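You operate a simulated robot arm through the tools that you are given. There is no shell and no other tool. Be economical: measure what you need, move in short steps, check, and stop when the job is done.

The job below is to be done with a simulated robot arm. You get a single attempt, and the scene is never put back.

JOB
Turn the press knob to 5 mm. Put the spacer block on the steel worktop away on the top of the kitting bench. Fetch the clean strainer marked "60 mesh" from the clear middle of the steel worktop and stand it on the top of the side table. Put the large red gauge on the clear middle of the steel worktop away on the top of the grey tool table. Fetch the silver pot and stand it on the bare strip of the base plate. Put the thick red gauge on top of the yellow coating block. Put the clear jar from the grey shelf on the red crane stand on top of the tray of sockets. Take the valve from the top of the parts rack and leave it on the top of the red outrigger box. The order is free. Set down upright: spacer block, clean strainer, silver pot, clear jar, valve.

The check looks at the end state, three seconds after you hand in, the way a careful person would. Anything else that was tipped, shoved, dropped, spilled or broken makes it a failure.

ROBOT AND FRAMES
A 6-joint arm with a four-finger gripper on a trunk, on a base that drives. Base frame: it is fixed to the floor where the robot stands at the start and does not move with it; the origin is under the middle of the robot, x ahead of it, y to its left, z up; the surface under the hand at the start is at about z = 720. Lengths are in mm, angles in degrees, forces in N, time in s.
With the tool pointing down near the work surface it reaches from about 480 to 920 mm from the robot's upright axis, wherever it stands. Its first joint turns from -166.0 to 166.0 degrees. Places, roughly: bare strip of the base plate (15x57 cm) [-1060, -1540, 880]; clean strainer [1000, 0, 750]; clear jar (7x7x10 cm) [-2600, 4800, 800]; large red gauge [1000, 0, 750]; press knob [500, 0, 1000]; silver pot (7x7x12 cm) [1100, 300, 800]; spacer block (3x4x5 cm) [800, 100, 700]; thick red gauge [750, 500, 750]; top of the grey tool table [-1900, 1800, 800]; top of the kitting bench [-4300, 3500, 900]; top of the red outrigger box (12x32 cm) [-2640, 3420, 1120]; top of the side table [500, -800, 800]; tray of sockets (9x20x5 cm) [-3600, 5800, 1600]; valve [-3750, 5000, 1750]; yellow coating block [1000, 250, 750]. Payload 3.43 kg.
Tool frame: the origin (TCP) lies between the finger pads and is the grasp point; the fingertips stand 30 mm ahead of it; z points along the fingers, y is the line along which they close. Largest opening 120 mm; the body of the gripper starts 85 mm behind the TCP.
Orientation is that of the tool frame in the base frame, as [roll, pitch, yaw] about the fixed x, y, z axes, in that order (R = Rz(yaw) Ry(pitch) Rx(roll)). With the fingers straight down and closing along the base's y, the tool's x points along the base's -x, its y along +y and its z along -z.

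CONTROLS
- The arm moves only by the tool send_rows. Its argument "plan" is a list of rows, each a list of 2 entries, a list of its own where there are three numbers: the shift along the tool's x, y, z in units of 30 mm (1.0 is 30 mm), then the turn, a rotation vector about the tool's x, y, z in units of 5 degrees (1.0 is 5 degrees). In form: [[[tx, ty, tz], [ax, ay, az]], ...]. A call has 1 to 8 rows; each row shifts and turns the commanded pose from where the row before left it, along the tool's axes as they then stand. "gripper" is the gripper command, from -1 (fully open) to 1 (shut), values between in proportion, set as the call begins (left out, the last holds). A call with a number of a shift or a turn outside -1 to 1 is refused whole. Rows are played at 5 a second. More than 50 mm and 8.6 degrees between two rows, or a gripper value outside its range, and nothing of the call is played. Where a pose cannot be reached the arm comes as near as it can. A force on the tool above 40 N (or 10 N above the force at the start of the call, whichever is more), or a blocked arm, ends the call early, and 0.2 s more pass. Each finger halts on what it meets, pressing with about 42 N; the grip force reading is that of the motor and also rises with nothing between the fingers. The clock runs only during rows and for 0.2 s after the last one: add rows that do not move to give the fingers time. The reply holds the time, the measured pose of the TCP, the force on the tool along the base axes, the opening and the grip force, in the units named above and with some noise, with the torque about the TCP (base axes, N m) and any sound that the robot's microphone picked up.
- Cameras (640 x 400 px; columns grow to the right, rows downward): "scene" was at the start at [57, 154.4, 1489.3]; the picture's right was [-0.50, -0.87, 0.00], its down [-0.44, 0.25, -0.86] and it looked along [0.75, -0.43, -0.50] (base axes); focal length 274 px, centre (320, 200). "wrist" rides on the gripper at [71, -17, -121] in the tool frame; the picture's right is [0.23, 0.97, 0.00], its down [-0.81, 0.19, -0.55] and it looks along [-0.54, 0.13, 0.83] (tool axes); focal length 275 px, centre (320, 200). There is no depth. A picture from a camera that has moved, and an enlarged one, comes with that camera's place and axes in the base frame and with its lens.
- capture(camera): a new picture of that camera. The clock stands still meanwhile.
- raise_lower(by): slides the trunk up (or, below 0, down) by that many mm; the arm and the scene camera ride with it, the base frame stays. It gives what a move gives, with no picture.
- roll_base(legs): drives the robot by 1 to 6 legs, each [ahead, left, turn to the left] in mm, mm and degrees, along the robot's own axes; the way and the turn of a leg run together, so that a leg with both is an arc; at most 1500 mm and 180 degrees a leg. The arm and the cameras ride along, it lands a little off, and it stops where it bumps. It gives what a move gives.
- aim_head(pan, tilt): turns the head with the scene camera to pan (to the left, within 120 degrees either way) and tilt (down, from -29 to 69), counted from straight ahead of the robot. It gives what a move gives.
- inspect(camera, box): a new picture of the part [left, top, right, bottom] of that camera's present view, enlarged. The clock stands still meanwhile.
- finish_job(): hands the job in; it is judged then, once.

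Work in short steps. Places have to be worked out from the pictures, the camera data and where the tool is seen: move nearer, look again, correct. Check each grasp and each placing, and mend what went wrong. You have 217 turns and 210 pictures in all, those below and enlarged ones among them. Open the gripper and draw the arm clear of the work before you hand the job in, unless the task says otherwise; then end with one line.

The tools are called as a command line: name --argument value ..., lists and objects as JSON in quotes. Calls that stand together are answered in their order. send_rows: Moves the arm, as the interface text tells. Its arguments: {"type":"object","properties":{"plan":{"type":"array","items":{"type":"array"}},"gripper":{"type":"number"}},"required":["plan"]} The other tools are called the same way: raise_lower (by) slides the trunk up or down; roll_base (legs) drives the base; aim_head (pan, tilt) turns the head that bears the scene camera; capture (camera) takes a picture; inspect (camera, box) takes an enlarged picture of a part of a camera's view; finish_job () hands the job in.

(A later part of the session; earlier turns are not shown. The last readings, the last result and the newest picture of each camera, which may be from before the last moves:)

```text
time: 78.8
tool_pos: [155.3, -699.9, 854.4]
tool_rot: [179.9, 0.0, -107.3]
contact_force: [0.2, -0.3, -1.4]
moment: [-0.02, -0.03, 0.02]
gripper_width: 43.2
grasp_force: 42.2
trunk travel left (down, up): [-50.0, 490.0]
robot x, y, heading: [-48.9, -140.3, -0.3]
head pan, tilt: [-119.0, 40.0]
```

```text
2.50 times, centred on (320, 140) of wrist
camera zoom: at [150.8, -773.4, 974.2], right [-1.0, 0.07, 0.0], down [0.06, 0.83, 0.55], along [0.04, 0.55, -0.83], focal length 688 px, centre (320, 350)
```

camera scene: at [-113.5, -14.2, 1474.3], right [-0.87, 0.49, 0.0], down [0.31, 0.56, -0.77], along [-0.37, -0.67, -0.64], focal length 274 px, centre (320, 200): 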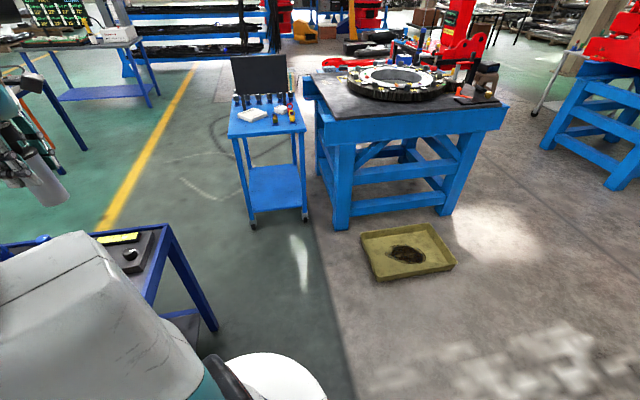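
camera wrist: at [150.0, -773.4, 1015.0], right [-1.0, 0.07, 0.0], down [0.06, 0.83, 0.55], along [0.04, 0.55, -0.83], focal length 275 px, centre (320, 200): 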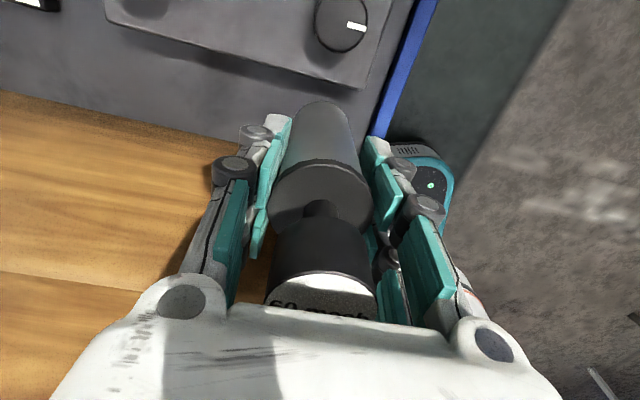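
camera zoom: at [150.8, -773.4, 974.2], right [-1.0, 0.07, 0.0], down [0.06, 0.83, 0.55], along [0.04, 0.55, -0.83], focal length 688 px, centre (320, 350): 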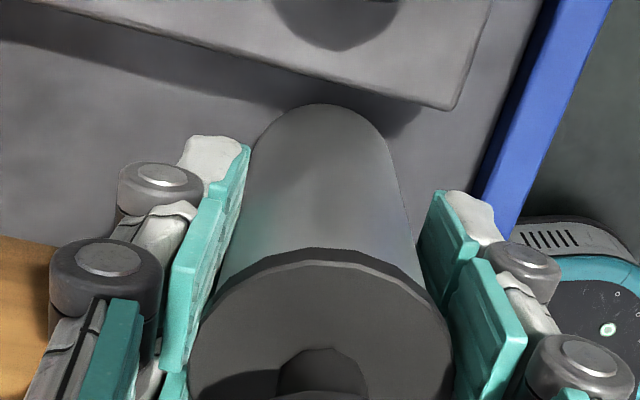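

Table is lower than assumed; re-solving the gap for z≈755 says shift ~5 mm back toward the centre. Then I keep lowering.

send_rows --plan '[[[-0.16, 0, 0], [0, 0, 0]], [[0, 0, 0.1], [0, 0, 0]], [[0, 0, 0.1], [0, 0, 0]], [[0, 0, 0.1], [0, 0, 0]], [[0, 0, 0], [0, 0, 0]]]'

send_rows --plan '[[[0, 0, 0.1], [0, 0, 0]], [[0, 0, 0.1], [0, 0, 0]], [[0, 0, 0], [0, 0, 0]]]'

inspect --camera "wrist" --box '[200, 60, 440, 220]'

```text
time: 80.0
tool_pos: [156.4, -696.9, 845.9]
tool_rot: [-179.9, 0.1, -107.2]
contact_force: [0.6, 0.3, -1.6]
moment: [0.05, -0.03, 0.02]
gripper_width: 43.0
grasp_force: 41.5
trunk travel left (down, up): [-50.0, 490.0]
robot x, y, heading: [-50.6, -136.0, -0.3]
head pan, tilt: [-119.0, 40.0]
```

```text
time: 80.6
tool_pos: [156.4, -695.8, 841.9]
tool_rot: [-179.9, -0.3, -107.2]
contact_force: [1.4, 0.9, 28.9]
moment: [0.27, 0.01, -0.01]
gripper_width: 43.3
grasp_force: 42.4
trunk travel left (down, up): [-50.0, 490.0]
robot x, y, heading: [-51.0, -139.4, -0.1]
head pan, tilt: [-119.0, 40.0]
stopped in row 2: the force on the tool passed its limit at 40 N (the readings are from after the stop); the commanded pose is now the measured one
```

```text
2.50 times, centred on (320, 140) of wrist
camera zoom: at [151.9, -768.2, 962.9], right [-1.0, 0.07, 0.0], down [0.06, 0.83, 0.55], along [0.04, 0.55, -0.84], focal length 688 px, centre (320, 350)
```

zoom: 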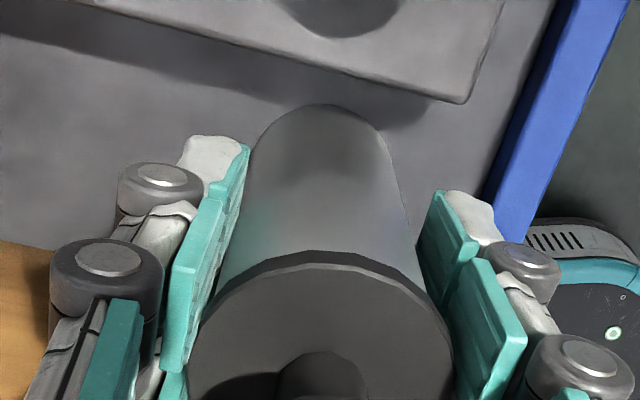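

Contact at z≈842 (table ≈758). I relieve slightly, open, and rise straight up.

send_rows --plan '[[[0, 0, -0.04], [0, 0, 0]], [[0, 0, 0], [0, 0, 0]]]'

send_rows --plan '[[[0, 0, 0], [0, 0, 0]], [[0, 0, 0], [0, 0, 0]], [[0, 0, -1], [0, 0, 0]], [[0, 0, -1], [0, 0, 0]], [[0, 0, -1], [0, 0, 0]], [[0, 0, -1], [0, 0, 0]], [[0, 0, -1], [0, 0, 0]], [[0, 0, -1], [0, 0, 0]]]' --gripper -0.3

capture --camera "wrist"

```text
time: 81.2
tool_pos: [156.1, -696.7, 842.7]
tool_rot: [-179.9, -0.1, -107.1]
contact_force: [0.1, 3.4, 15.7]
moment: [0.33, 0.05, 0.05]
gripper_width: 43.1
grasp_force: 42.1
trunk travel left (down, up): [-50.0, 490.0]
robot x, y, heading: [-48.8, -138.1, -0.2]
head pan, tilt: [-119.0, 40.0]
```

```text
time: 83.0
tool_pos: [156.3, -696.1, 1023.4]
tool_rot: [180.0, -0.1, -107.1]
contact_force: [1.1, -0.3, -0.1]
moment: [0.0, 0.0, -0.01]
gripper_width: 78.5
grasp_force: 0.1
trunk travel left (down, up): [-50.0, 490.0]
robot x, y, heading: [-48.4, -139.9, -0.2]
head pan, tilt: [-119.0, 40.0]
```

```text
136 pictures are left
camera wrist: at [152.1, -768.0, 1142.7], right [-1.0, 0.07, 0.0], down [0.06, 0.83, 0.55], along [0.04, 0.55, -0.83], focal length 275 px, centre (320, 200)
```

wrist: 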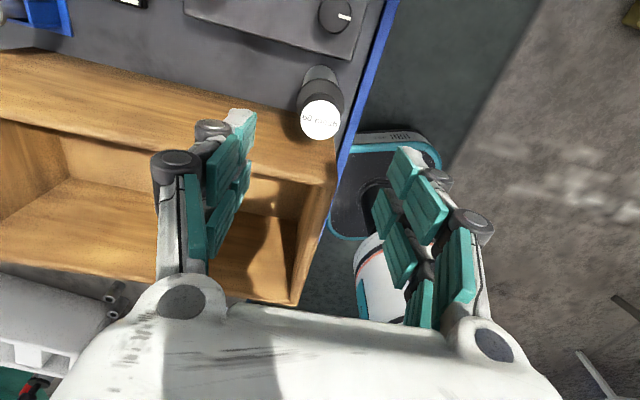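

The strainer stands upright on the side table. Now I raise and swing the hand back to the front while turning the yaw back, for the silver pot.

send_rows --plan '[[[0, 0, -1], [0, 0, 0]], [[0, 0, -1], [0, 0, 0]], [[0, 0, -1], [0, 0, 0]], [[0, 0, -1], [0, 0, 0]], [[0, 0, -1], [0, 0, 0]], [[0, 0, -1], [0, 0, 0]]]' --gripper -1

send_rows --plan '[[[-0.935, -0.355, 0], [0, 0, 1]], [[-0.962, -0.272, 0], [0, 0, 1]], [[-0.982, -0.187, 0], [0, 0, 1]], [[-0.995, -0.101, 0], [0, 0, 1]], [[-1, -0.014, 0], [0, 0, 1]], [[-0.997, 0.073, 0], [0, 0, 1]], [[-0.987, 0.16, 0], [0, 0, 1]], [[-0.969, 0.245, 0], [0, 0, 1]]]'

send_rows --plan '[[[-0.944, 0.329, 0], [0, 0, 1]], [[-0.912, 0.41, 0], [0, 0, 1]], [[-0.873, 0.488, 0], [0, 0, 1]], [[-0.827, 0.562, 0], [0, 0, 1]], [[-0.775, 0.632, 0], [0, 0, 1]], [[-0.717, 0.697, 0], [0, 0, 1]], [[-0.653, 0.757, 0], [0, 0, 1]], [[-0.585, 0.811, 0], [0, 0, 1]]]'

send_rows --plan '[[[-0.512, 0.859, 0], [0, 0, 1]], [[-0.435, 0.9, 0], [0, 0, 1]], [[-0.355, 0.935, 0], [0, 0, 0.7]]]'

roll_base --legs '[[0, 550, 0], [255, 0, 0]]'

aim_head --pan 15 --tilt 50

capture --camera "scene"

capture --camera "wrist"

```text
time: 84.4
tool_pos: [156.5, -696.9, 1202.4]
tool_rot: [-180.0, -0.1, -107.2]
contact_force: [-0.4, 0.3, -0.1]
moment: [0.04, 0.0, 0.01]
gripper_width: 120.0
grasp_force: 0.1
trunk travel left (down, up): [-50.0, 490.0]
robot x, y, heading: [-50.9, -141.6, -0.1]
head pan, tilt: [-119.0, 40.0]
```

```text
time: 86.2
tool_pos: [312.3, -518.2, 1200.9]
tool_rot: [-179.9, 0.0, -147.4]
contact_force: [-0.2, -0.4, 0.2]
moment: [0.03, 0.01, -0.01]
gripper_width: 120.0
grasp_force: 0.1
trunk travel left (down, up): [-50.0, 490.0]
robot x, y, heading: [-48.7, -144.8, -0.3]
head pan, tilt: [-119.0, 40.0]
```

```text
time: 88.0
tool_pos: [466.0, -323.9, 1200.5]
tool_rot: [-179.9, 0.0, 172.7]
contact_force: [0.9, 1.3, 0.5]
moment: [0.01, 0.01, 0.0]
gripper_width: 120.0
grasp_force: 0.0
trunk travel left (down, up): [-50.0, 490.0]
robot x, y, heading: [-54.2, -137.6, -0.3]
head pan, tilt: [-119.0, 40.0]
```

```text
time: 88.8
tool_pos: [507.4, -246.5, 1201.8]
tool_rot: [-179.9, 0.0, 159.3]
contact_force: [0.2, 0.4, 0.5]
moment: [0.04, 0.04, -0.01]
gripper_width: 120.0
grasp_force: 0.1
trunk travel left (down, up): [-50.0, 490.0]
robot x, y, heading: [-48.0, -137.6, -0.1]
head pan, tilt: [-119.0, 40.0]
```

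```text
time: 93.4
tool_pos: [765.2, 304.0, 1201.7]
tool_rot: [-179.8, 0.2, 159.3]
contact_force: [-1.0, 0.9, 0.2]
moment: [0.03, 0.01, -0.03]
gripper_width: 120.1
grasp_force: 0.1
trunk travel left (down, up): [-50.0, 490.0]
robot x, y, heading: [207.5, 412.3, -0.3]
head pan, tilt: [-119.0, 40.0]
```

```text
time: 95.6
tool_pos: [766.7, 303.4, 1202.1]
tool_rot: [-179.9, 0.0, 159.3]
contact_force: [-0.7, -0.4, -0.1]
moment: [0.02, 0.02, 0.01]
gripper_width: 119.9
grasp_force: 0.0
trunk travel left (down, up): [-50.0, 490.0]
robot x, y, heading: [207.7, 407.2, -0.3]
head pan, tilt: [15.0, 50.0]
```

```text
135 pictures are left
camera scene: at [263.3, 586.0, 1465.2], right [-0.31, -0.95, 0.0], down [-0.69, 0.22, -0.69], along [0.66, -0.21, -0.72], focal length 274 px, centre (320, 200)
```

scene: 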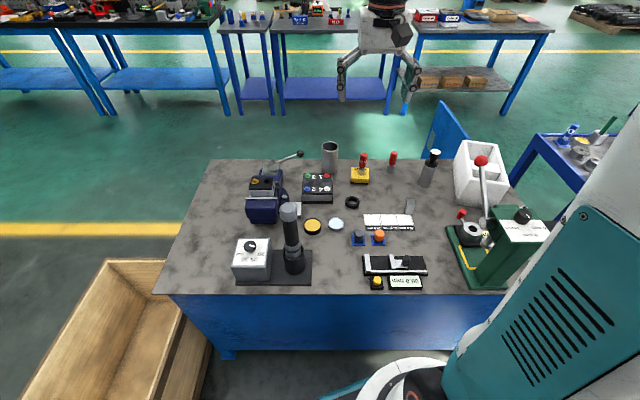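

```text
134 pictures are left
camera wrist: at [694.4, 313.2, 1321.2], right [0.13, 0.99, 0.0], down [0.83, -0.11, 0.55], along [0.55, -0.07, -0.83], focal length 275 px, centre (320, 200)
```

wrist: 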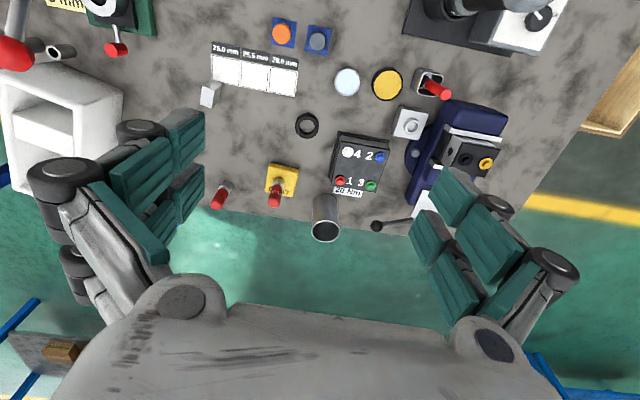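

Pot rim centre ≈(1104,275,834). I move above it.

send_rows --plan '[[[-0.988, 0.281, 0.6], [0, 0, 0]], [[-0.988, 0.281, 0.6], [0, 0, 0]], [[-0.988, 0.281, 0.6], [0, 0, 0]], [[-0.988, 0.281, 0.6], [0, 0, 0]], [[-0.988, 0.281, 0.6], [0, 0, 0]], [[-0.988, 0.281, 0.6], [0, 0, 0]], [[-0.988, 0.281, 0.6], [0, 0, 0]], [[-0.988, 0.281, 0.6], [0, 0, 0]]]'

send_rows --plan '[[[-0.988, 0.281, 0.8], [0, 0, 0]], [[-0.988, 0.281, 0.8], [0, 0, 0]], [[-0.988, 0.281, 0.8], [0, 0, 0]], [[0, 0, 0.8], [0, 0, 0]], [[0, 0, 0], [0, 0, 0]]]'

capture --camera "wrist"

inspect --camera "scene" --box '[250, 80, 410, 220]'

```text
time: 97.4
tool_pos: [1011.4, 281.8, 1059.6]
tool_rot: [-179.9, 0.0, 159.2]
contact_force: [0.4, 1.0, -0.7]
moment: [0.0, -0.02, 0.01]
gripper_width: 119.7
grasp_force: 0.1
trunk travel left (down, up): [-50.0, 490.0]
robot x, y, heading: [207.1, 405.5, -0.5]
head pan, tilt: [15.0, 50.0]
```

```text
time: 98.6
tool_pos: [1103.7, 273.5, 961.5]
tool_rot: [-179.9, 0.0, 159.3]
contact_force: [-1.0, -0.1, -0.2]
moment: [0.0, 0.0, 0.01]
gripper_width: 119.9
grasp_force: 0.1
trunk travel left (down, up): [-50.0, 490.0]
robot x, y, heading: [211.5, 411.2, -0.1]
head pan, tilt: [15.0, 50.0]
```

```text
133 pictures are left
camera wrist: at [1031.7, 283.9, 1082.0], right [0.13, 0.99, 0.0], down [0.83, -0.11, 0.55], along [0.55, -0.07, -0.83], focal length 275 px, centre (320, 200)
```

wrist: 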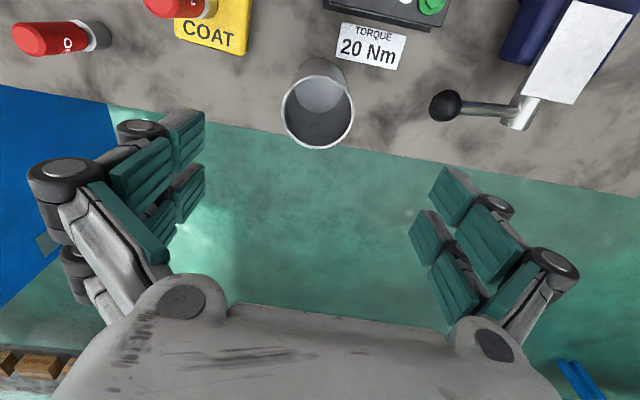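

```text
2.86 times, centred on (330, 150) of scene
camera zoom: at [261.3, 630.6, 1460.1], right [0.26, -0.97, 0.0], down [-0.74, -0.2, -0.64], along [0.62, 0.16, -0.77], focal length 783 px, centre (291, 343)
```

zoom: 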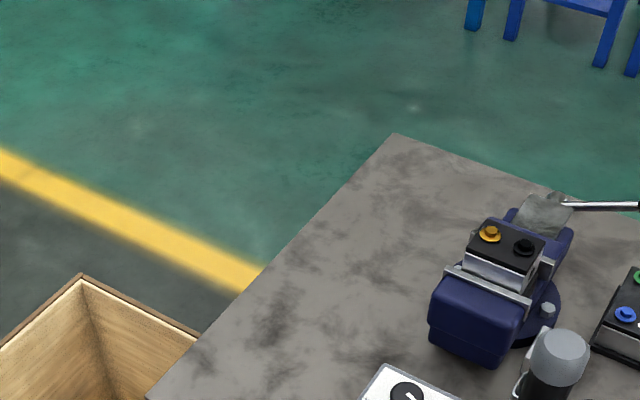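

Refined pot centre ≈(1094,274.5). I correct, descend partway and check.

send_rows --plan '[[[0.31, -0.08, 0.8], [0, 0, 0]], [[0, 0, 0.9], [0, 0, 0]], [[0, 0, 0.9], [0, 0, 0]], [[0, 0, 0], [0, 0, 0]]]'

capture --camera "wrist"

```text
time: 99.6
tool_pos: [1094.3, 275.0, 883.9]
tool_rot: [-179.9, 0.0, 159.3]
contact_force: [0.3, 0.3, -0.3]
moment: [-0.01, 0.01, -0.05]
gripper_width: 120.2
grasp_force: 0.0
trunk travel left (down, up): [-50.0, 490.0]
robot x, y, heading: [206.2, 413.1, -0.4]
head pan, tilt: [15.0, 50.0]
```

```text
131 pictures are left
camera wrist: at [1022.3, 284.7, 1003.2], right [0.13, 0.99, 0.0], down [0.83, -0.11, 0.55], along [0.55, -0.07, -0.83], focal length 275 px, centre (320, 200)
```

wrist: 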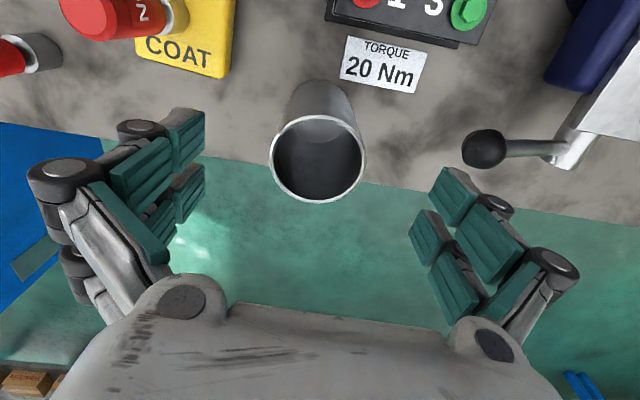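

Well centred. I descend to ~797 and close on the pot.

send_rows --plan '[[[-0.1, -0.05, 0.9], [0, 0, 0]], [[0, 0, 0.9], [0, 0, 0]], [[0, 0, 0.9], [0, 0, 0]], [[0, 0, 0.2], [0, 0, 0]], [[0, 0, 0], [0, 0, 0]]]'

send_rows --plan '[[[0, 0, 0], [0, 0, 0]], [[0, 0, 0], [0, 0, 0]], [[0, 0, 0], [0, 0, 0]]]' --gripper 1

send_rows --plan '[[[0, 0, -0.3], [0, 0, 0]], [[0, 0, -0.7], [0, 0, 0]], [[0, 0, -1], [0, 0, 0]], [[0, 0, -1], [0, 0, 0]], [[0, 0, -1], [0, 0, 0]], [[0, 0, -1], [0, 0, 0]], [[0, 0, -1], [0, 0, 0]], [[0, 0, 0], [0, 0, 0]]]'

capture --camera "wrist"

```text
time: 100.8
tool_pos: [1096.0, 271.1, 796.1]
tool_rot: [-179.9, 0.0, 159.3]
contact_force: [0.0, 0.8, 0.2]
moment: [0.02, -0.04, 0.01]
gripper_width: 120.2
grasp_force: 0.1
trunk travel left (down, up): [-50.0, 490.0]
robot x, y, heading: [209.8, 414.0, -0.2]
head pan, tilt: [15.0, 50.0]
```

```text
time: 101.6
tool_pos: [1095.3, 273.2, 797.6]
tool_rot: [-179.9, 0.1, 159.4]
contact_force: [1.2, 2.2, 5.2]
moment: [0.29, -0.13, 0.04]
gripper_width: 65.4
grasp_force: 41.1
trunk travel left (down, up): [-50.0, 490.0]
robot x, y, heading: [209.4, 411.6, -0.3]
head pan, tilt: [15.0, 50.0]
```

```text
time: 103.4
tool_pos: [1096.4, 272.8, 976.9]
tool_rot: [-179.9, 0.1, 159.2]
contact_force: [-0.4, 0.5, -2.1]
moment: [0.02, -0.02, 0.04]
gripper_width: 65.1
grasp_force: 41.5
trunk travel left (down, up): [-50.0, 490.0]
robot x, y, heading: [204.0, 413.4, -0.4]
head pan, tilt: [15.0, 50.0]
```

```text
130 pictures are left
camera wrist: at [1024.2, 283.2, 1096.4], right [0.13, 0.99, 0.0], down [0.83, -0.11, 0.55], along [0.55, -0.07, -0.83], focal length 275 px, centre (320, 200)
```

wrist: 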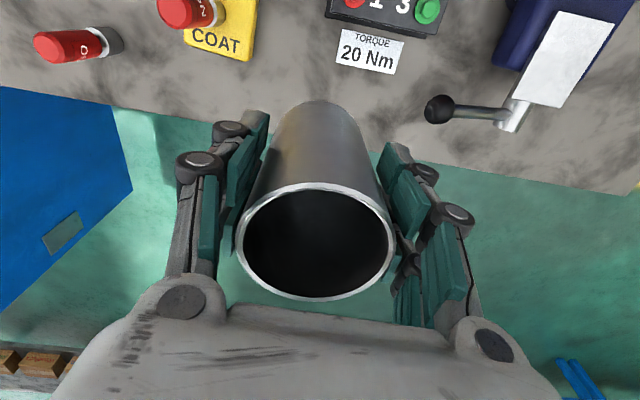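

Pot held firmly (65 mm). I raise and retract it, then drive toward the ring table with the base plate.

send_rows --plan '[[[1, 0, -1], [0, 0, 0]], [[1, 0, -1], [0, 0, 0]], [[1, 0, -1], [0, 0, 0]], [[1, 0, -1], [0, 0, 0]], [[1, 0, -1], [0, 0, 0]], [[1, 0, -1], [0, 0, 0]], [[1, 0, -1], [0, 0, 0]], [[1, 0, -1], [0, 0, 0]]]'

send_rows --plan '[[[1, 0, 0], [0, 0, 0]], [[1, 0, 0], [0, 0, 0]], [[1, 0, 0], [0, 0, 0]], [[1, 0, 0], [0, 0, 0]]]'

roll_base --legs '[[-787, 0, 0], [0, -900, 0], [0, 0, -125]]'

aim_head --pan 10 --tilt 40

capture --camera "scene"

```text
time: 105.2
tool_pos: [871.4, 357.3, 1216.0]
tool_rot: [-179.8, 0.1, 159.4]
contact_force: [0.4, -0.3, -2.5]
moment: [0.06, 0.03, -0.02]
gripper_width: 65.1
grasp_force: 42.7
trunk travel left (down, up): [-50.0, 490.0]
robot x, y, heading: [207.0, 410.2, -0.2]
head pan, tilt: [15.0, 50.0]
```

```text
time: 106.2
tool_pos: [759.6, 401.2, 1216.0]
tool_rot: [-179.9, 0.1, 159.4]
contact_force: [-0.4, -1.4, -2.1]
moment: [0.01, 0.05, 0.02]
gripper_width: 65.2
grasp_force: 41.8
trunk travel left (down, up): [-50.0, 490.0]
robot x, y, heading: [206.9, 409.5, -0.3]
head pan, tilt: [15.0, 50.0]
```

```text
time: 119.9
tool_pos: [-903.6, -929.9, 1216.8]
tool_rot: [180.0, 0.1, 34.7]
contact_force: [0.5, 0.4, -2.8]
moment: [-0.02, -0.02, 0.02]
gripper_width: 65.3
grasp_force: 42.4
trunk travel left (down, up): [-50.0, 490.0]
robot x, y, heading: [-581.6, -484.7, -124.6]
head pan, tilt: [15.0, 50.0]
```

```text
time: 120.6
tool_pos: [-903.4, -930.4, 1215.0]
tool_rot: [-179.9, 0.1, 34.6]
contact_force: [-0.1, -0.9, -2.0]
moment: [0.03, 0.0, -0.01]
gripper_width: 65.2
grasp_force: 42.2
trunk travel left (down, up): [-50.0, 490.0]
robot x, y, heading: [-581.8, -480.3, -124.6]
head pan, tilt: [10.0, 40.0]
```

```text
129 pictures are left
camera scene: at [-443.1, -657.4, 1474.2], right [-0.91, 0.42, 0.0], down [0.27, 0.58, -0.77], along [-0.32, -0.69, -0.64], focal length 274 px, centre (320, 200)
```

scene: 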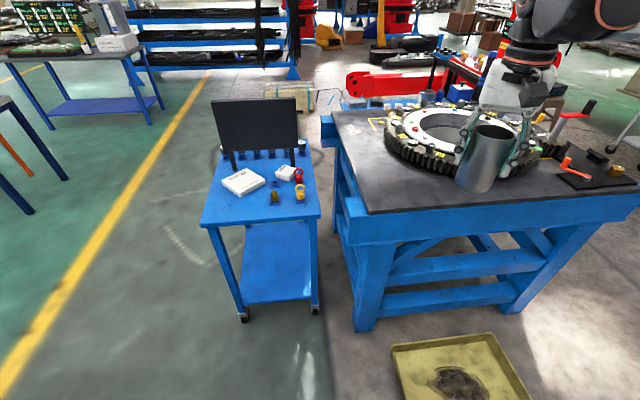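

The bare strip runs along the plate's left edge; I'll aim for ≈(-1015,-1397). I drive closer, staying clear of the drip tray.

roll_base --legs '[[0, 180, 0], [189, 0, 0]]'

capture --camera "scene"

capture --camera "wrist"

```text
time: 123.3
tool_pos: [-860.9, -1188.8, 1217.4]
tool_rot: [-179.9, 0.0, 34.9]
contact_force: [1.0, 0.7, -2.9]
moment: [-0.03, 0.0, -0.01]
gripper_width: 65.4
grasp_force: 41.6
trunk travel left (down, up): [-50.0, 490.0]
robot x, y, heading: [-540.8, -737.1, -124.6]
head pan, tilt: [10.0, 40.0]
```

```text
128 pictures are left
camera scene: at [-401.3, -914.4, 1474.2], right [-0.91, 0.42, 0.0], down [0.27, 0.58, -0.77], along [-0.32, -0.7, -0.64], focal length 274 px, centre (320, 200)
```

scene: 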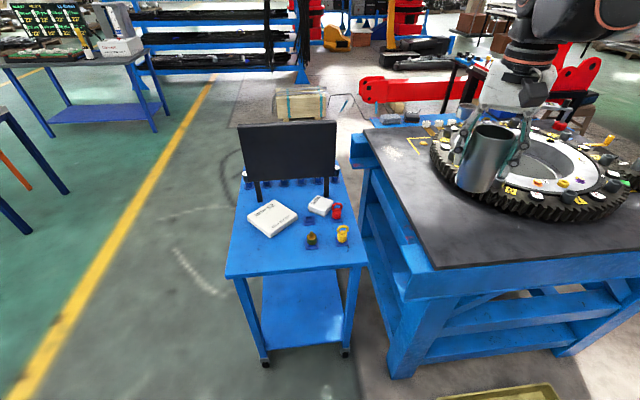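

```text
127 pictures are left
camera wrist: at [-810.9, -1134.1, 1336.1], right [0.75, -0.67, 0.0], down [-0.55, -0.62, 0.55], along [-0.37, -0.41, -0.83], focal length 275 px, centre (320, 200)
```

wrist: 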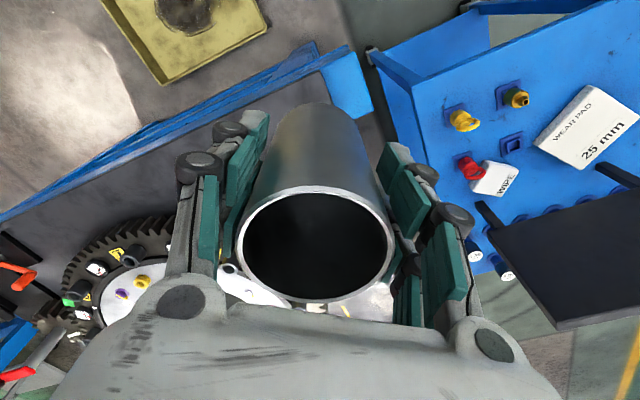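

I move the pot over ≈(-1000,-1390) and lower to about 40 mm above the plate.

send_rows --plan '[[[-0.954, 0.355, 0.5], [0, 0, 0]], [[-0.954, 0.355, 0.8], [0, 0, 0]], [[-0.954, 0.355, 0.9], [0, 0, 0]], [[-0.954, 0.355, 0.9], [0, 0, 0]], [[-0.954, 0.355, 0.9], [0, 0, 0]], [[-0.954, 0.355, 0.9], [0, 0, 0]], [[-0.954, 0.355, 0.9], [0, 0, 0]], [[-0.954, 0.355, 0.9], [0, 0, 0]]]'

capture --camera "scene"

capture --camera "wrist"

```text
time: 125.1
tool_pos: [-1000.4, -1388.6, 1013.7]
tool_rot: [-180.0, 0.0, 34.8]
contact_force: [-0.3, 0.6, -2.6]
moment: [-0.03, -0.03, 0.02]
gripper_width: 64.9
grasp_force: 42.0
trunk travel left (down, up): [-50.0, 490.0]
robot x, y, heading: [-540.4, -740.4, -124.5]
head pan, tilt: [10.0, 40.0]
```

```text
126 pictures are left
camera scene: at [-401.4, -914.5, 1474.1], right [-0.91, 0.42, 0.0], down [0.27, 0.59, -0.77], along [-0.32, -0.7, -0.64], focal length 274 px, centre (320, 200)
```

scene: 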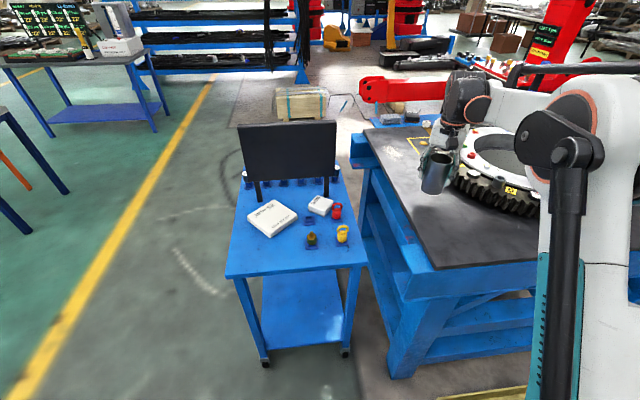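

```text
125 pictures are left
camera wrist: at [-951.1, -1334.2, 1134.2], right [0.75, -0.67, 0.0], down [-0.55, -0.62, 0.55], along [-0.37, -0.41, -0.83], focal length 275 px, centre (320, 200)
```

wrist: 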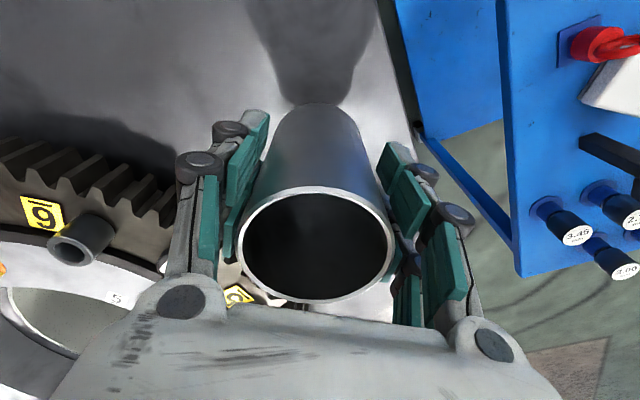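

Clear of the ring gear, centred on the strip. I lower to near contact.

send_rows --plan '[[[0, 0, 0.8], [0, 0, 0]], [[0, 0, 0.7], [0, 0, 0]], [[0, 0, 0.1], [0, 0, 0]], [[0, 0, 0.1], [0, 0, 0]], [[0, 0, 0], [0, 0, 0]]]'

send_rows --plan '[[[0, 0, 0.1], [0, 0, 0]], [[0, 0, 0.1], [0, 0, 0]], [[0, 0, 0.1], [0, 0, 0]], [[0, 0, 0.1], [0, 0, 0]], [[0, 0, 0.1], [0, 0, 0]], [[0, 0, 0.1], [0, 0, 0]]]'

```text
time: 126.3
tool_pos: [-1000.3, -1389.9, 964.2]
tool_rot: [-179.8, 0.0, 34.9]
contact_force: [-0.1, 0.4, -2.9]
moment: [-0.01, 0.01, 0.0]
gripper_width: 65.2
grasp_force: 41.8
trunk travel left (down, up): [-50.0, 490.0]
robot x, y, heading: [-540.4, -739.6, -124.5]
head pan, tilt: [10.0, 40.0]
```

```text
time: 127.7
tool_pos: [-998.8, -1387.7, 948.7]
tool_rot: [-179.8, 0.1, 34.9]
contact_force: [0.7, -0.8, 33.3]
moment: [-0.14, 0.16, 0.06]
gripper_width: 65.4
grasp_force: 41.8
trunk travel left (down, up): [-50.0, 490.0]
robot x, y, heading: [-541.1, -739.8, -124.6]
head pan, tilt: [10.0, 40.0]
```

Contact at z≈949 (plate ≈872). I relieve, open a little, rise and check.

send_rows --plan '[[[0, 0, -0.07], [0, 0, 0]], [[0, 0, 0], [0, 0, 0]]]'

send_rows --plan '[[[0, 0, 0], [0, 0, 0]], [[0, 0, 0], [0, 0, 0]], [[0, 0, -1], [0, 0, 0]], [[0, 0, -1], [0, 0, 0]], [[0, 0, -1], [0, 0, 0]], [[0, 0, -1], [0, 0, 0]], [[0, 0, -1], [0, 0, 0]], [[0, 0, -1], [0, 0, 0]]]' --gripper -0.7

capture --camera "wrist"

capture --camera "scene"

```text
time: 128.3
tool_pos: [-999.1, -1390.1, 948.2]
tool_rot: [-179.9, 0.2, 34.9]
contact_force: [2.5, 2.0, 6.5]
moment: [-0.06, 0.05, 0.01]
gripper_width: 65.0
grasp_force: 42.5
trunk travel left (down, up): [-50.0, 490.0]
robot x, y, heading: [-541.9, -738.0, -124.7]
head pan, tilt: [10.0, 40.0]
```

```text
time: 130.1
tool_pos: [-998.8, -1389.9, 1127.6]
tool_rot: [-179.9, 0.2, 34.9]
contact_force: [0.4, 0.0, 0.0]
moment: [-0.01, 0.02, 0.02]
gripper_width: 102.0
grasp_force: 0.2
trunk travel left (down, up): [-50.0, 490.0]
robot x, y, heading: [-539.2, -739.6, -124.4]
head pan, tilt: [10.0, 40.0]
```

```text
124 pictures are left
camera wrist: at [-949.7, -1334.5, 1247.6], right [0.75, -0.67, 0.0], down [-0.55, -0.62, 0.55], along [-0.37, -0.41, -0.83], focal length 275 px, centre (320, 200)
```

wrist: 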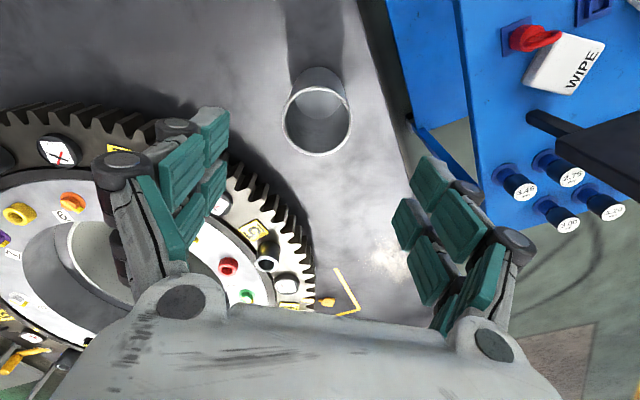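

```text
123 pictures are left
camera scene: at [-401.2, -914.2, 1474.2], right [-0.91, 0.42, 0.0], down [0.27, 0.58, -0.77], along [-0.32, -0.7, -0.64], focal length 274 px, centre (320, 200)
```

scene: 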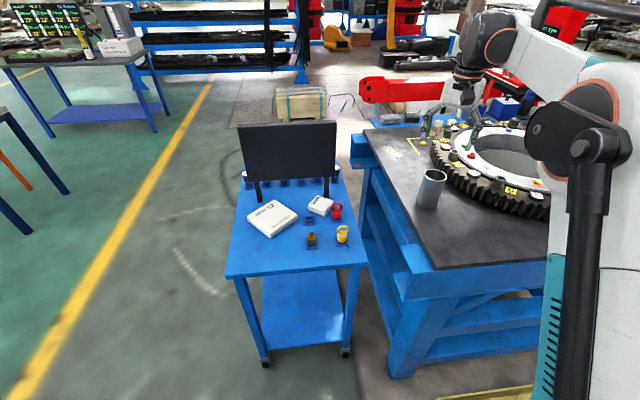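

The pot stands on the bare strip. I retract the arm and drive back to the worktop for the large red gauge.

send_rows --plan '[[[0.937, -0.35, -0.5], [0, 0, 0]], [[0.937, -0.35, -0.5], [0, 0, 0]], [[0.937, -0.35, -0.5], [0, 0, 0]], [[0.937, -0.35, -0.5], [0, 0, 0]], [[0.937, -0.35, -0.5], [0, 0, 0]], [[0.937, -0.35, -0.5], [0, 0, 0]], [[0.937, -0.35, -0.5], [0, 0, 0]], [[0.937, -0.35, 0], [0, 0, 0]]]'

roll_base --legs '[[-189, 0, 0], [0, -180, 0], [0, 0, 124.6], [0, 742, 0], [710, 0, 0]]'

capture --camera "wrist"

```text
time: 131.9
tool_pos: [-863.7, -1191.7, 1233.7]
tool_rot: [-179.9, 0.2, 35.0]
contact_force: [-0.3, 0.6, 1.0]
moment: [0.0, 0.02, 0.01]
gripper_width: 102.2
grasp_force: 0.0
trunk travel left (down, up): [-50.0, 490.0]
robot x, y, heading: [-539.6, -738.9, -124.8]
head pan, tilt: [10.0, 40.0]
```

```text
time: 146.8
tool_pos: [693.6, 245.6, 1234.0]
tool_rot: [-179.9, 0.1, 159.2]
contact_force: [-0.2, -0.8, 0.3]
moment: [0.0, 0.0, -0.01]
gripper_width: 102.0
grasp_force: 0.0
trunk travel left (down, up): [-50.0, 490.0]
robot x, y, heading: [138.4, 260.7, -0.4]
head pan, tilt: [10.0, 40.0]
```

```text
122 pictures are left
camera wrist: at [621.5, 256.1, 1353.4], right [0.13, 0.99, 0.0], down [0.83, -0.11, 0.55], along [0.55, -0.07, -0.83], focal length 275 px, centre (320, 200)
```

wrist: 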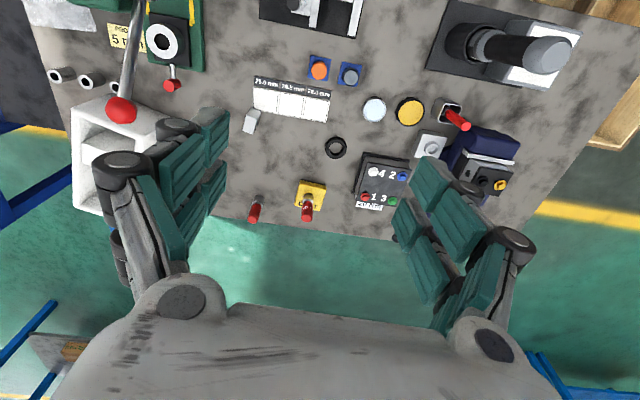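

I move above the large gauge (≈(1010,37)).

send_rows --plan '[[[-0.948, -0.213, 0.6], [0, 0, 0]], [[-0.948, -0.213, 0.6], [0, 0, 0]], [[-0.948, -0.213, 0.6], [0, 0, 0]], [[-0.948, -0.213, 0.6], [0, 0, 0]], [[-0.948, -0.213, 0.6], [0, 0, 0]], [[-0.948, -0.213, 0.6], [0, 0, 0]], [[-0.948, -0.213, 0.6], [0, 0, 0]], [[-0.948, -0.213, 0.6], [0, 0, 0]]]' --gripper -0.15

send_rows --plan '[[[-0.948, -0.213, 0.8], [0, 0, 0]], [[-0.948, -0.213, 0.8], [0, 0, 0]], [[-0.948, -0.213, 0.9], [0, 0, 0]], [[-0.948, -0.213, 0.9], [0, 0, 0]], [[-0.5, -0.15, 0.9], [0, 0, 0]], [[0, 0, 0.9], [0, 0, 0]], [[0, 0, 0], [0, 0, 0]]]'

capture --camera "wrist"

```text
time: 148.7
tool_pos: [888.9, 115.9, 1089.4]
tool_rot: [-179.9, 0.1, 159.1]
contact_force: [-0.4, 0.0, -0.6]
moment: [0.05, -0.01, -0.01]
gripper_width: 68.9
grasp_force: 0.2
trunk travel left (down, up): [-50.0, 490.0]
robot x, y, heading: [135.5, 258.7, -0.6]
head pan, tilt: [10.0, 40.0]
```

```text
time: 150.2
tool_pos: [998.4, 42.9, 933.8]
tool_rot: [-179.8, 0.1, 159.0]
contact_force: [-0.6, -0.4, -0.7]
moment: [-0.01, 0.01, 0.02]
gripper_width: 69.1
grasp_force: 0.1
trunk travel left (down, up): [-50.0, 490.0]
robot x, y, heading: [139.5, 259.5, -0.5]
head pan, tilt: [10.0, 40.0]
```

```text
121 pictures are left
camera wrist: at [924.9, 52.8, 1053.6], right [0.13, 0.99, 0.0], down [0.83, -0.11, 0.55], along [0.55, -0.07, -0.83], focal length 275 px, centre (320, 200)
```

wrist: 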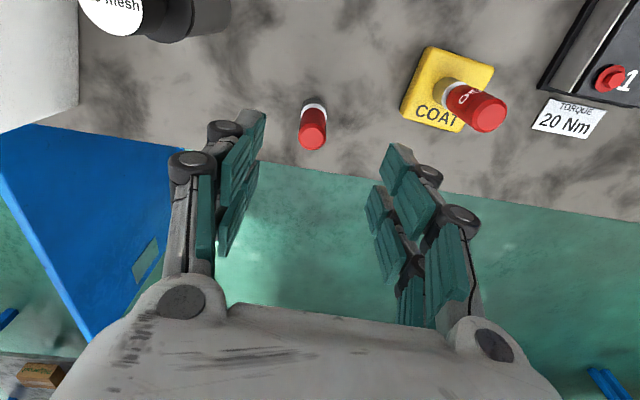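

Gauge centre ≈(1017,35), top 801. I align, descend to z≈778 and grip.

send_rows --plan '[[[-0.67, -0.03, 0.8], [0, 0, 0]], [[0, 0, 0.9], [0, 0, 0]], [[0, 0, 0.9], [0, 0, 0]], [[0, 0, 0.9], [0, 0, 0]], [[0, 0, 0.9], [0, 0, 0]], [[0, 0, 0.8], [0, 0, 0]], [[0, 0, 0], [0, 0, 0]]]'

send_rows --plan '[[[0, 0, 0], [0, 0, 0]], [[0, 0, 0], [0, 0, 0]], [[0, 0, 0], [0, 0, 0]]]' --gripper 1

capture --camera "wrist"

```text
time: 151.8
tool_pos: [1017.3, 34.1, 777.4]
tool_rot: [-179.8, 0.0, 159.1]
contact_force: [-0.2, 0.2, -0.2]
moment: [0.0, 0.0, 0.03]
gripper_width: 68.9
grasp_force: 0.2
trunk travel left (down, up): [-50.0, 490.0]
robot x, y, heading: [140.2, 258.7, -0.4]
head pan, tilt: [10.0, 40.0]
```

```text
time: 152.7
tool_pos: [1016.6, 33.4, 778.2]
tool_rot: [-179.9, 0.1, 159.1]
contact_force: [0.8, -0.2, -0.7]
moment: [0.0, 0.01, 0.01]
gripper_width: 22.6
grasp_force: 42.2
trunk travel left (down, up): [-50.0, 490.0]
robot x, y, heading: [138.9, 258.0, -0.2]
head pan, tilt: [10.0, 40.0]
```

```text
120 pictures are left
camera wrist: at [944.1, 44.6, 898.1], right [0.13, 0.99, 0.0], down [0.83, -0.11, 0.55], along [0.55, -0.07, -0.83], focal length 275 px, centre (320, 200)
```

wrist: 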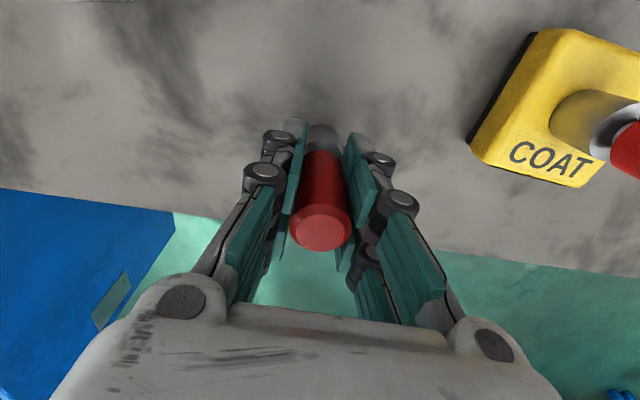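

Gripped (22.6 mm). I lift and retract, then drive toward the grey tool table.

send_rows --plan '[[[0, 0, -0.5], [0, 0, 0]], [[0, 0, -1], [0, 0, 0]], [[0, 0, -1], [0, 0, 0]], [[0, 0, -1], [0, 0, 0]], [[0, 0, -1], [0, 0, 0]], [[1, 0, -1], [0, 0, 0]], [[1, 0, -1], [0, 0, 0]], [[1, 0, -1], [0, 0, 0]]]'

send_rows --plan '[[[1, 0, -1], [0, 0, 0]], [[1, 0, -1], [0, 0, 0]], [[1, 0, -1], [0, 0, 0]], [[1, 0, -1], [0, 0, 0]], [[1, 0, -1], [0, 0, 0]], [[1, 0, -1], [0, 0, 0]], [[1, 0, -1], [0, 0, 0]], [[1, 0, 0], [0, 0, 0]]]'

roll_base --legs '[[-500, 0, 0], [0, 0, 120], [1200, 0, 0]]'

aim_head --pan 35 --tilt 30

capture --camera "scene"

```text
time: 154.4
tool_pos: [931.2, 66.2, 1002.5]
tool_rot: [-179.9, -0.1, 159.1]
contact_force: [1.0, 0.2, -2.9]
moment: [0.0, 0.03, 0.01]
gripper_width: 22.4
grasp_force: 42.1
trunk travel left (down, up): [-50.0, 490.0]
robot x, y, heading: [136.0, 261.6, -0.5]
head pan, tilt: [10.0, 40.0]
```

```text
time: 156.2
tool_pos: [708.7, 151.2, 1213.8]
tool_rot: [-179.9, 0.0, 159.1]
contact_force: [-0.1, 1.0, -2.1]
moment: [-0.01, -0.01, 0.02]
gripper_width: 22.4
grasp_force: 42.2
trunk travel left (down, up): [-50.0, 490.0]
robot x, y, heading: [138.8, 259.6, -0.6]
head pan, tilt: [10.0, 40.0]
```

```text
time: 169.8
tool_pos: [-1125.6, 1865.8, 1212.5]
tool_rot: [-180.0, 0.1, -81.7]
contact_force: [-0.3, -0.2, -2.4]
moment: [0.02, 0.01, 0.0]
gripper_width: 22.6
grasp_force: 42.1
trunk travel left (down, up): [-50.0, 490.0]
robot x, y, heading: [-941.9, 1314.2, 119.1]
head pan, tilt: [10.0, 40.0]
```

```text
time: 170.7
tool_pos: [-1125.7, 1865.7, 1212.5]
tool_rot: [-179.9, 0.2, -81.8]
contact_force: [-0.6, -0.3, -2.2]
moment: [0.02, -0.01, 0.01]
gripper_width: 22.7
grasp_force: 41.9
trunk travel left (down, up): [-50.0, 490.0]
robot x, y, heading: [-938.8, 1319.2, 119.0]
head pan, tilt: [35.0, 30.0]
```

```text
119 pictures are left
camera scene: at [-1189.5, 1241.3, 1489.5], right [0.44, 0.9, 0.0], down [0.45, -0.22, -0.87], along [-0.78, 0.38, -0.5], focal length 274 px, centre (320, 200)
```

scene: 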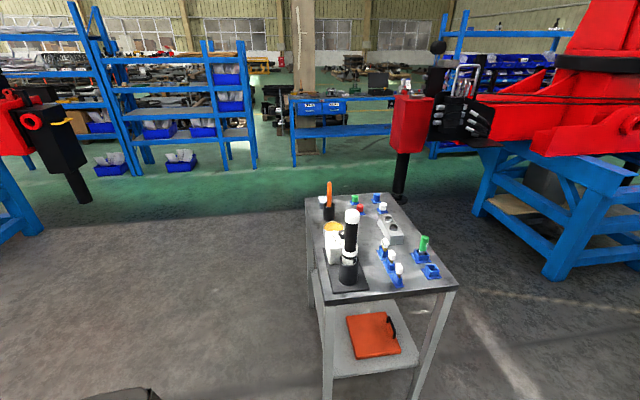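

The grey tool table is ahead-left. I zoom to find free space on its top.

inspect --camera "scene" --box '[290, 175, 480, 310]'

```text
2.96 times, centred on (385, 242) of scene
camera zoom: at [-1189.5, 1241.3, 1489.5], right [0.44, 0.9, 0.0], down [0.45, -0.22, -0.87], along [-0.78, 0.38, -0.5], focal length 812 px, centre (127, 74)
```

zoom: 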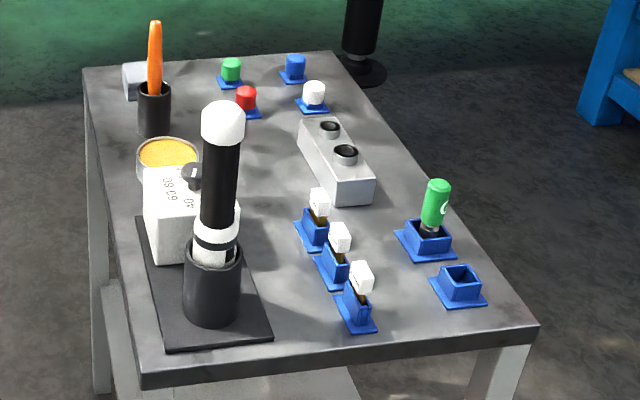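

I pick the free spot between the bottle row and the blue holders, ≈(-1649,1814). I drive closer and turn to face the table.

roll_base --legs '[[100, 0, 0], [0, 0, 35]]'

send_rows --plan '[[[0, 0, 0], [0, 0, 1]], [[0, 0, 0], [0, 0, 1]], [[0, 0, 0], [0, 0, 1]], [[0, 0, 0], [0, 0, 1]], [[0, 0, 0], [0, 0, 1]], [[0, 0, 0], [0, 0, 1]], [[0, 0, 0], [0, 0, 1]], [[0, 0, 0], [0, 0, 1]]]'

send_rows --plan '[[[0, 0, 0], [0, 0, 1]], [[0, 0, 0], [0, 0, 1]], [[0, 0, 0], [0, 0, 1]], [[0, 0, 0], [0, 0, 1]], [[0, 0, 0], [0, 0, 0]]]'

aim_head --pan 15 --tilt 40

capture --camera "scene"

capture --camera "wrist"

```text
time: 173.6
tool_pos: [-1459.3, 1748.0, 1212.7]
tool_rot: [-179.9, 0.1, -46.5]
contact_force: [-0.8, -0.3, -1.9]
moment: [0.04, -0.02, 0.01]
gripper_width: 22.7
grasp_force: 42.0
trunk travel left (down, up): [-50.0, 490.0]
robot x, y, heading: [-989.8, 1405.2, 154.1]
head pan, tilt: [35.0, 30.0]
```

```text
time: 175.4
tool_pos: [-1458.1, 1747.6, 1213.1]
tool_rot: [180.0, 0.1, -86.6]
contact_force: [0.7, -0.4, -2.2]
moment: [0.01, 0.0, 0.03]
gripper_width: 22.7
grasp_force: 42.0
trunk travel left (down, up): [-50.0, 490.0]
robot x, y, heading: [-993.2, 1406.2, 153.9]
head pan, tilt: [35.0, 30.0]
```

```text
time: 176.6
tool_pos: [-1458.4, 1748.0, 1213.6]
tool_rot: [-179.9, 0.2, -106.5]
contact_force: [-0.1, 0.3, -2.6]
moment: [0.02, 0.0, -0.01]
gripper_width: 22.3
grasp_force: 42.2
trunk travel left (down, up): [-50.0, 490.0]
robot x, y, heading: [-991.2, 1406.1, 154.1]
head pan, tilt: [35.0, 30.0]
```

```text
time: 177.4
tool_pos: [-1459.8, 1748.4, 1212.1]
tool_rot: [-180.0, 0.1, -106.5]
contact_force: [-0.8, 1.0, -2.3]
moment: [0.01, -0.01, 0.0]
gripper_width: 22.6
grasp_force: 42.1
trunk travel left (down, up): [-50.0, 490.0]
robot x, y, heading: [-990.5, 1406.2, 153.9]
head pan, tilt: [15.0, 40.0]
```

```text
117 pictures are left
camera scene: at [-1145.2, 1231.7, 1474.2], right [0.19, 0.98, 0.0], down [0.63, -0.12, -0.77], along [-0.75, 0.15, -0.64], focal length 274 px, centre (320, 200)
```

scene: 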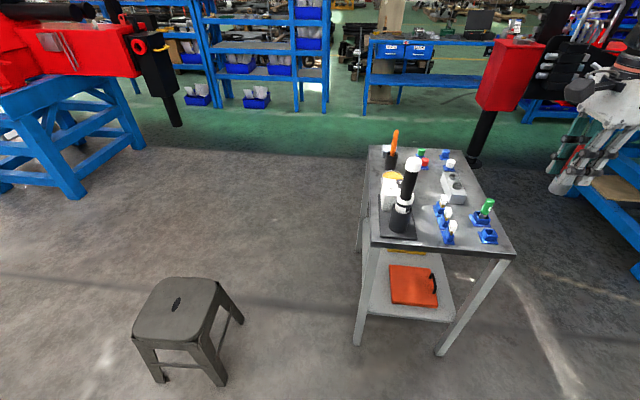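

```text
116 pictures are left
camera wrist: at [-1462.1, 1674.9, 1332.5], right [-1.0, 0.06, 0.0], down [0.05, 0.83, 0.55], along [0.03, 0.55, -0.83], focal length 275 px, centre (320, 200)
```

wrist: 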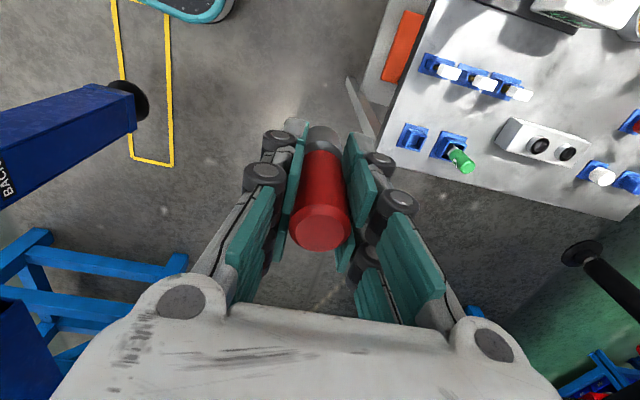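

The table top is about z≈790; a good free spot is (-1675,1826). I move over it and descend partway.

send_rows --plan '[[[-0.056, 0.951, 0.8], [0, 0, 0]], [[-0.056, 0.951, 0.8], [0, 0, 0]], [[-0.056, 0.951, 0.8], [0, 0, 0]], [[-0.056, 0.951, 0.8], [0, 0, 0]], [[-0.056, 0.951, 0.8], [0, 0, 0]], [[-0.056, 0.951, 0.8], [0, 0, 0]], [[-0.056, 0.951, 0.8], [0, 0, 0]], [[-0.056, 0.951, 0.8], [0, 0, 0]]]'

send_rows --plan '[[[0, 0, 1], [0, 0, 0]], [[0, 0, 1], [0, 0, 0]], [[0, 0, 0.8], [0, 0, 0]], [[0, 0, 0], [0, 0, 0]]]'

capture --camera "wrist"

inspect --camera "scene" --box '[350, 130, 540, 270]'

```text
time: 179.2
tool_pos: [-1673.6, 1826.3, 1019.9]
tool_rot: [179.9, 0.1, -106.5]
contact_force: [-0.9, 0.0, -2.2]
moment: [-0.02, 0.02, -0.03]
gripper_width: 22.5
grasp_force: 41.4
trunk travel left (down, up): [-50.0, 490.0]
robot x, y, heading: [-986.1, 1405.3, 153.7]
head pan, tilt: [15.0, 40.0]
```

```text
time: 180.2
tool_pos: [-1673.8, 1827.0, 936.2]
tool_rot: [180.0, 0.1, -106.5]
contact_force: [-1.1, -0.2, -2.8]
moment: [-0.01, 0.02, -0.01]
gripper_width: 22.6
grasp_force: 41.4
trunk travel left (down, up): [-50.0, 490.0]
robot x, y, heading: [-992.0, 1404.6, 153.9]
head pan, tilt: [15.0, 40.0]
```

```text
115 pictures are left
camera wrist: at [-1676.4, 1753.6, 1056.1], right [-1.0, 0.06, 0.0], down [0.05, 0.83, 0.55], along [0.03, 0.55, -0.83], focal length 275 px, centre (320, 200)
```

wrist: 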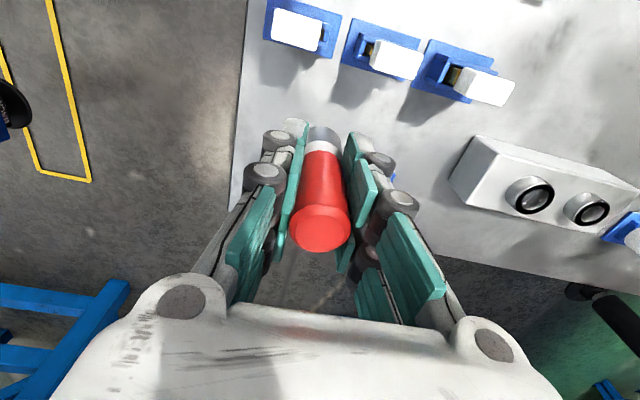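

```text
2.86 times, centred on (445, 200) of scene
camera zoom: at [-1145.4, 1231.9, 1474.2], right [0.19, 0.98, 0.0], down [0.63, -0.12, -0.77], along [-0.75, 0.15, -0.64], focal length 783 px, centre (-37, 200)
```

zoom: 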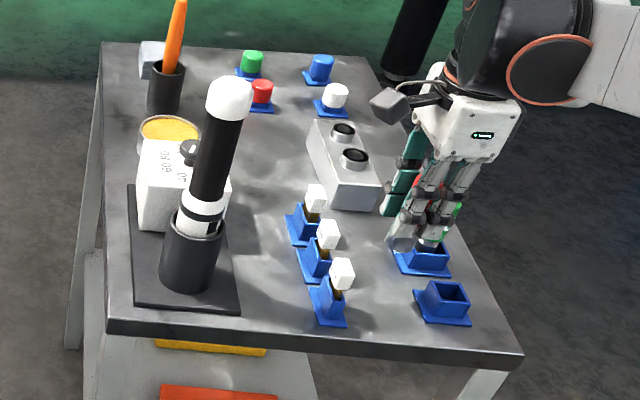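

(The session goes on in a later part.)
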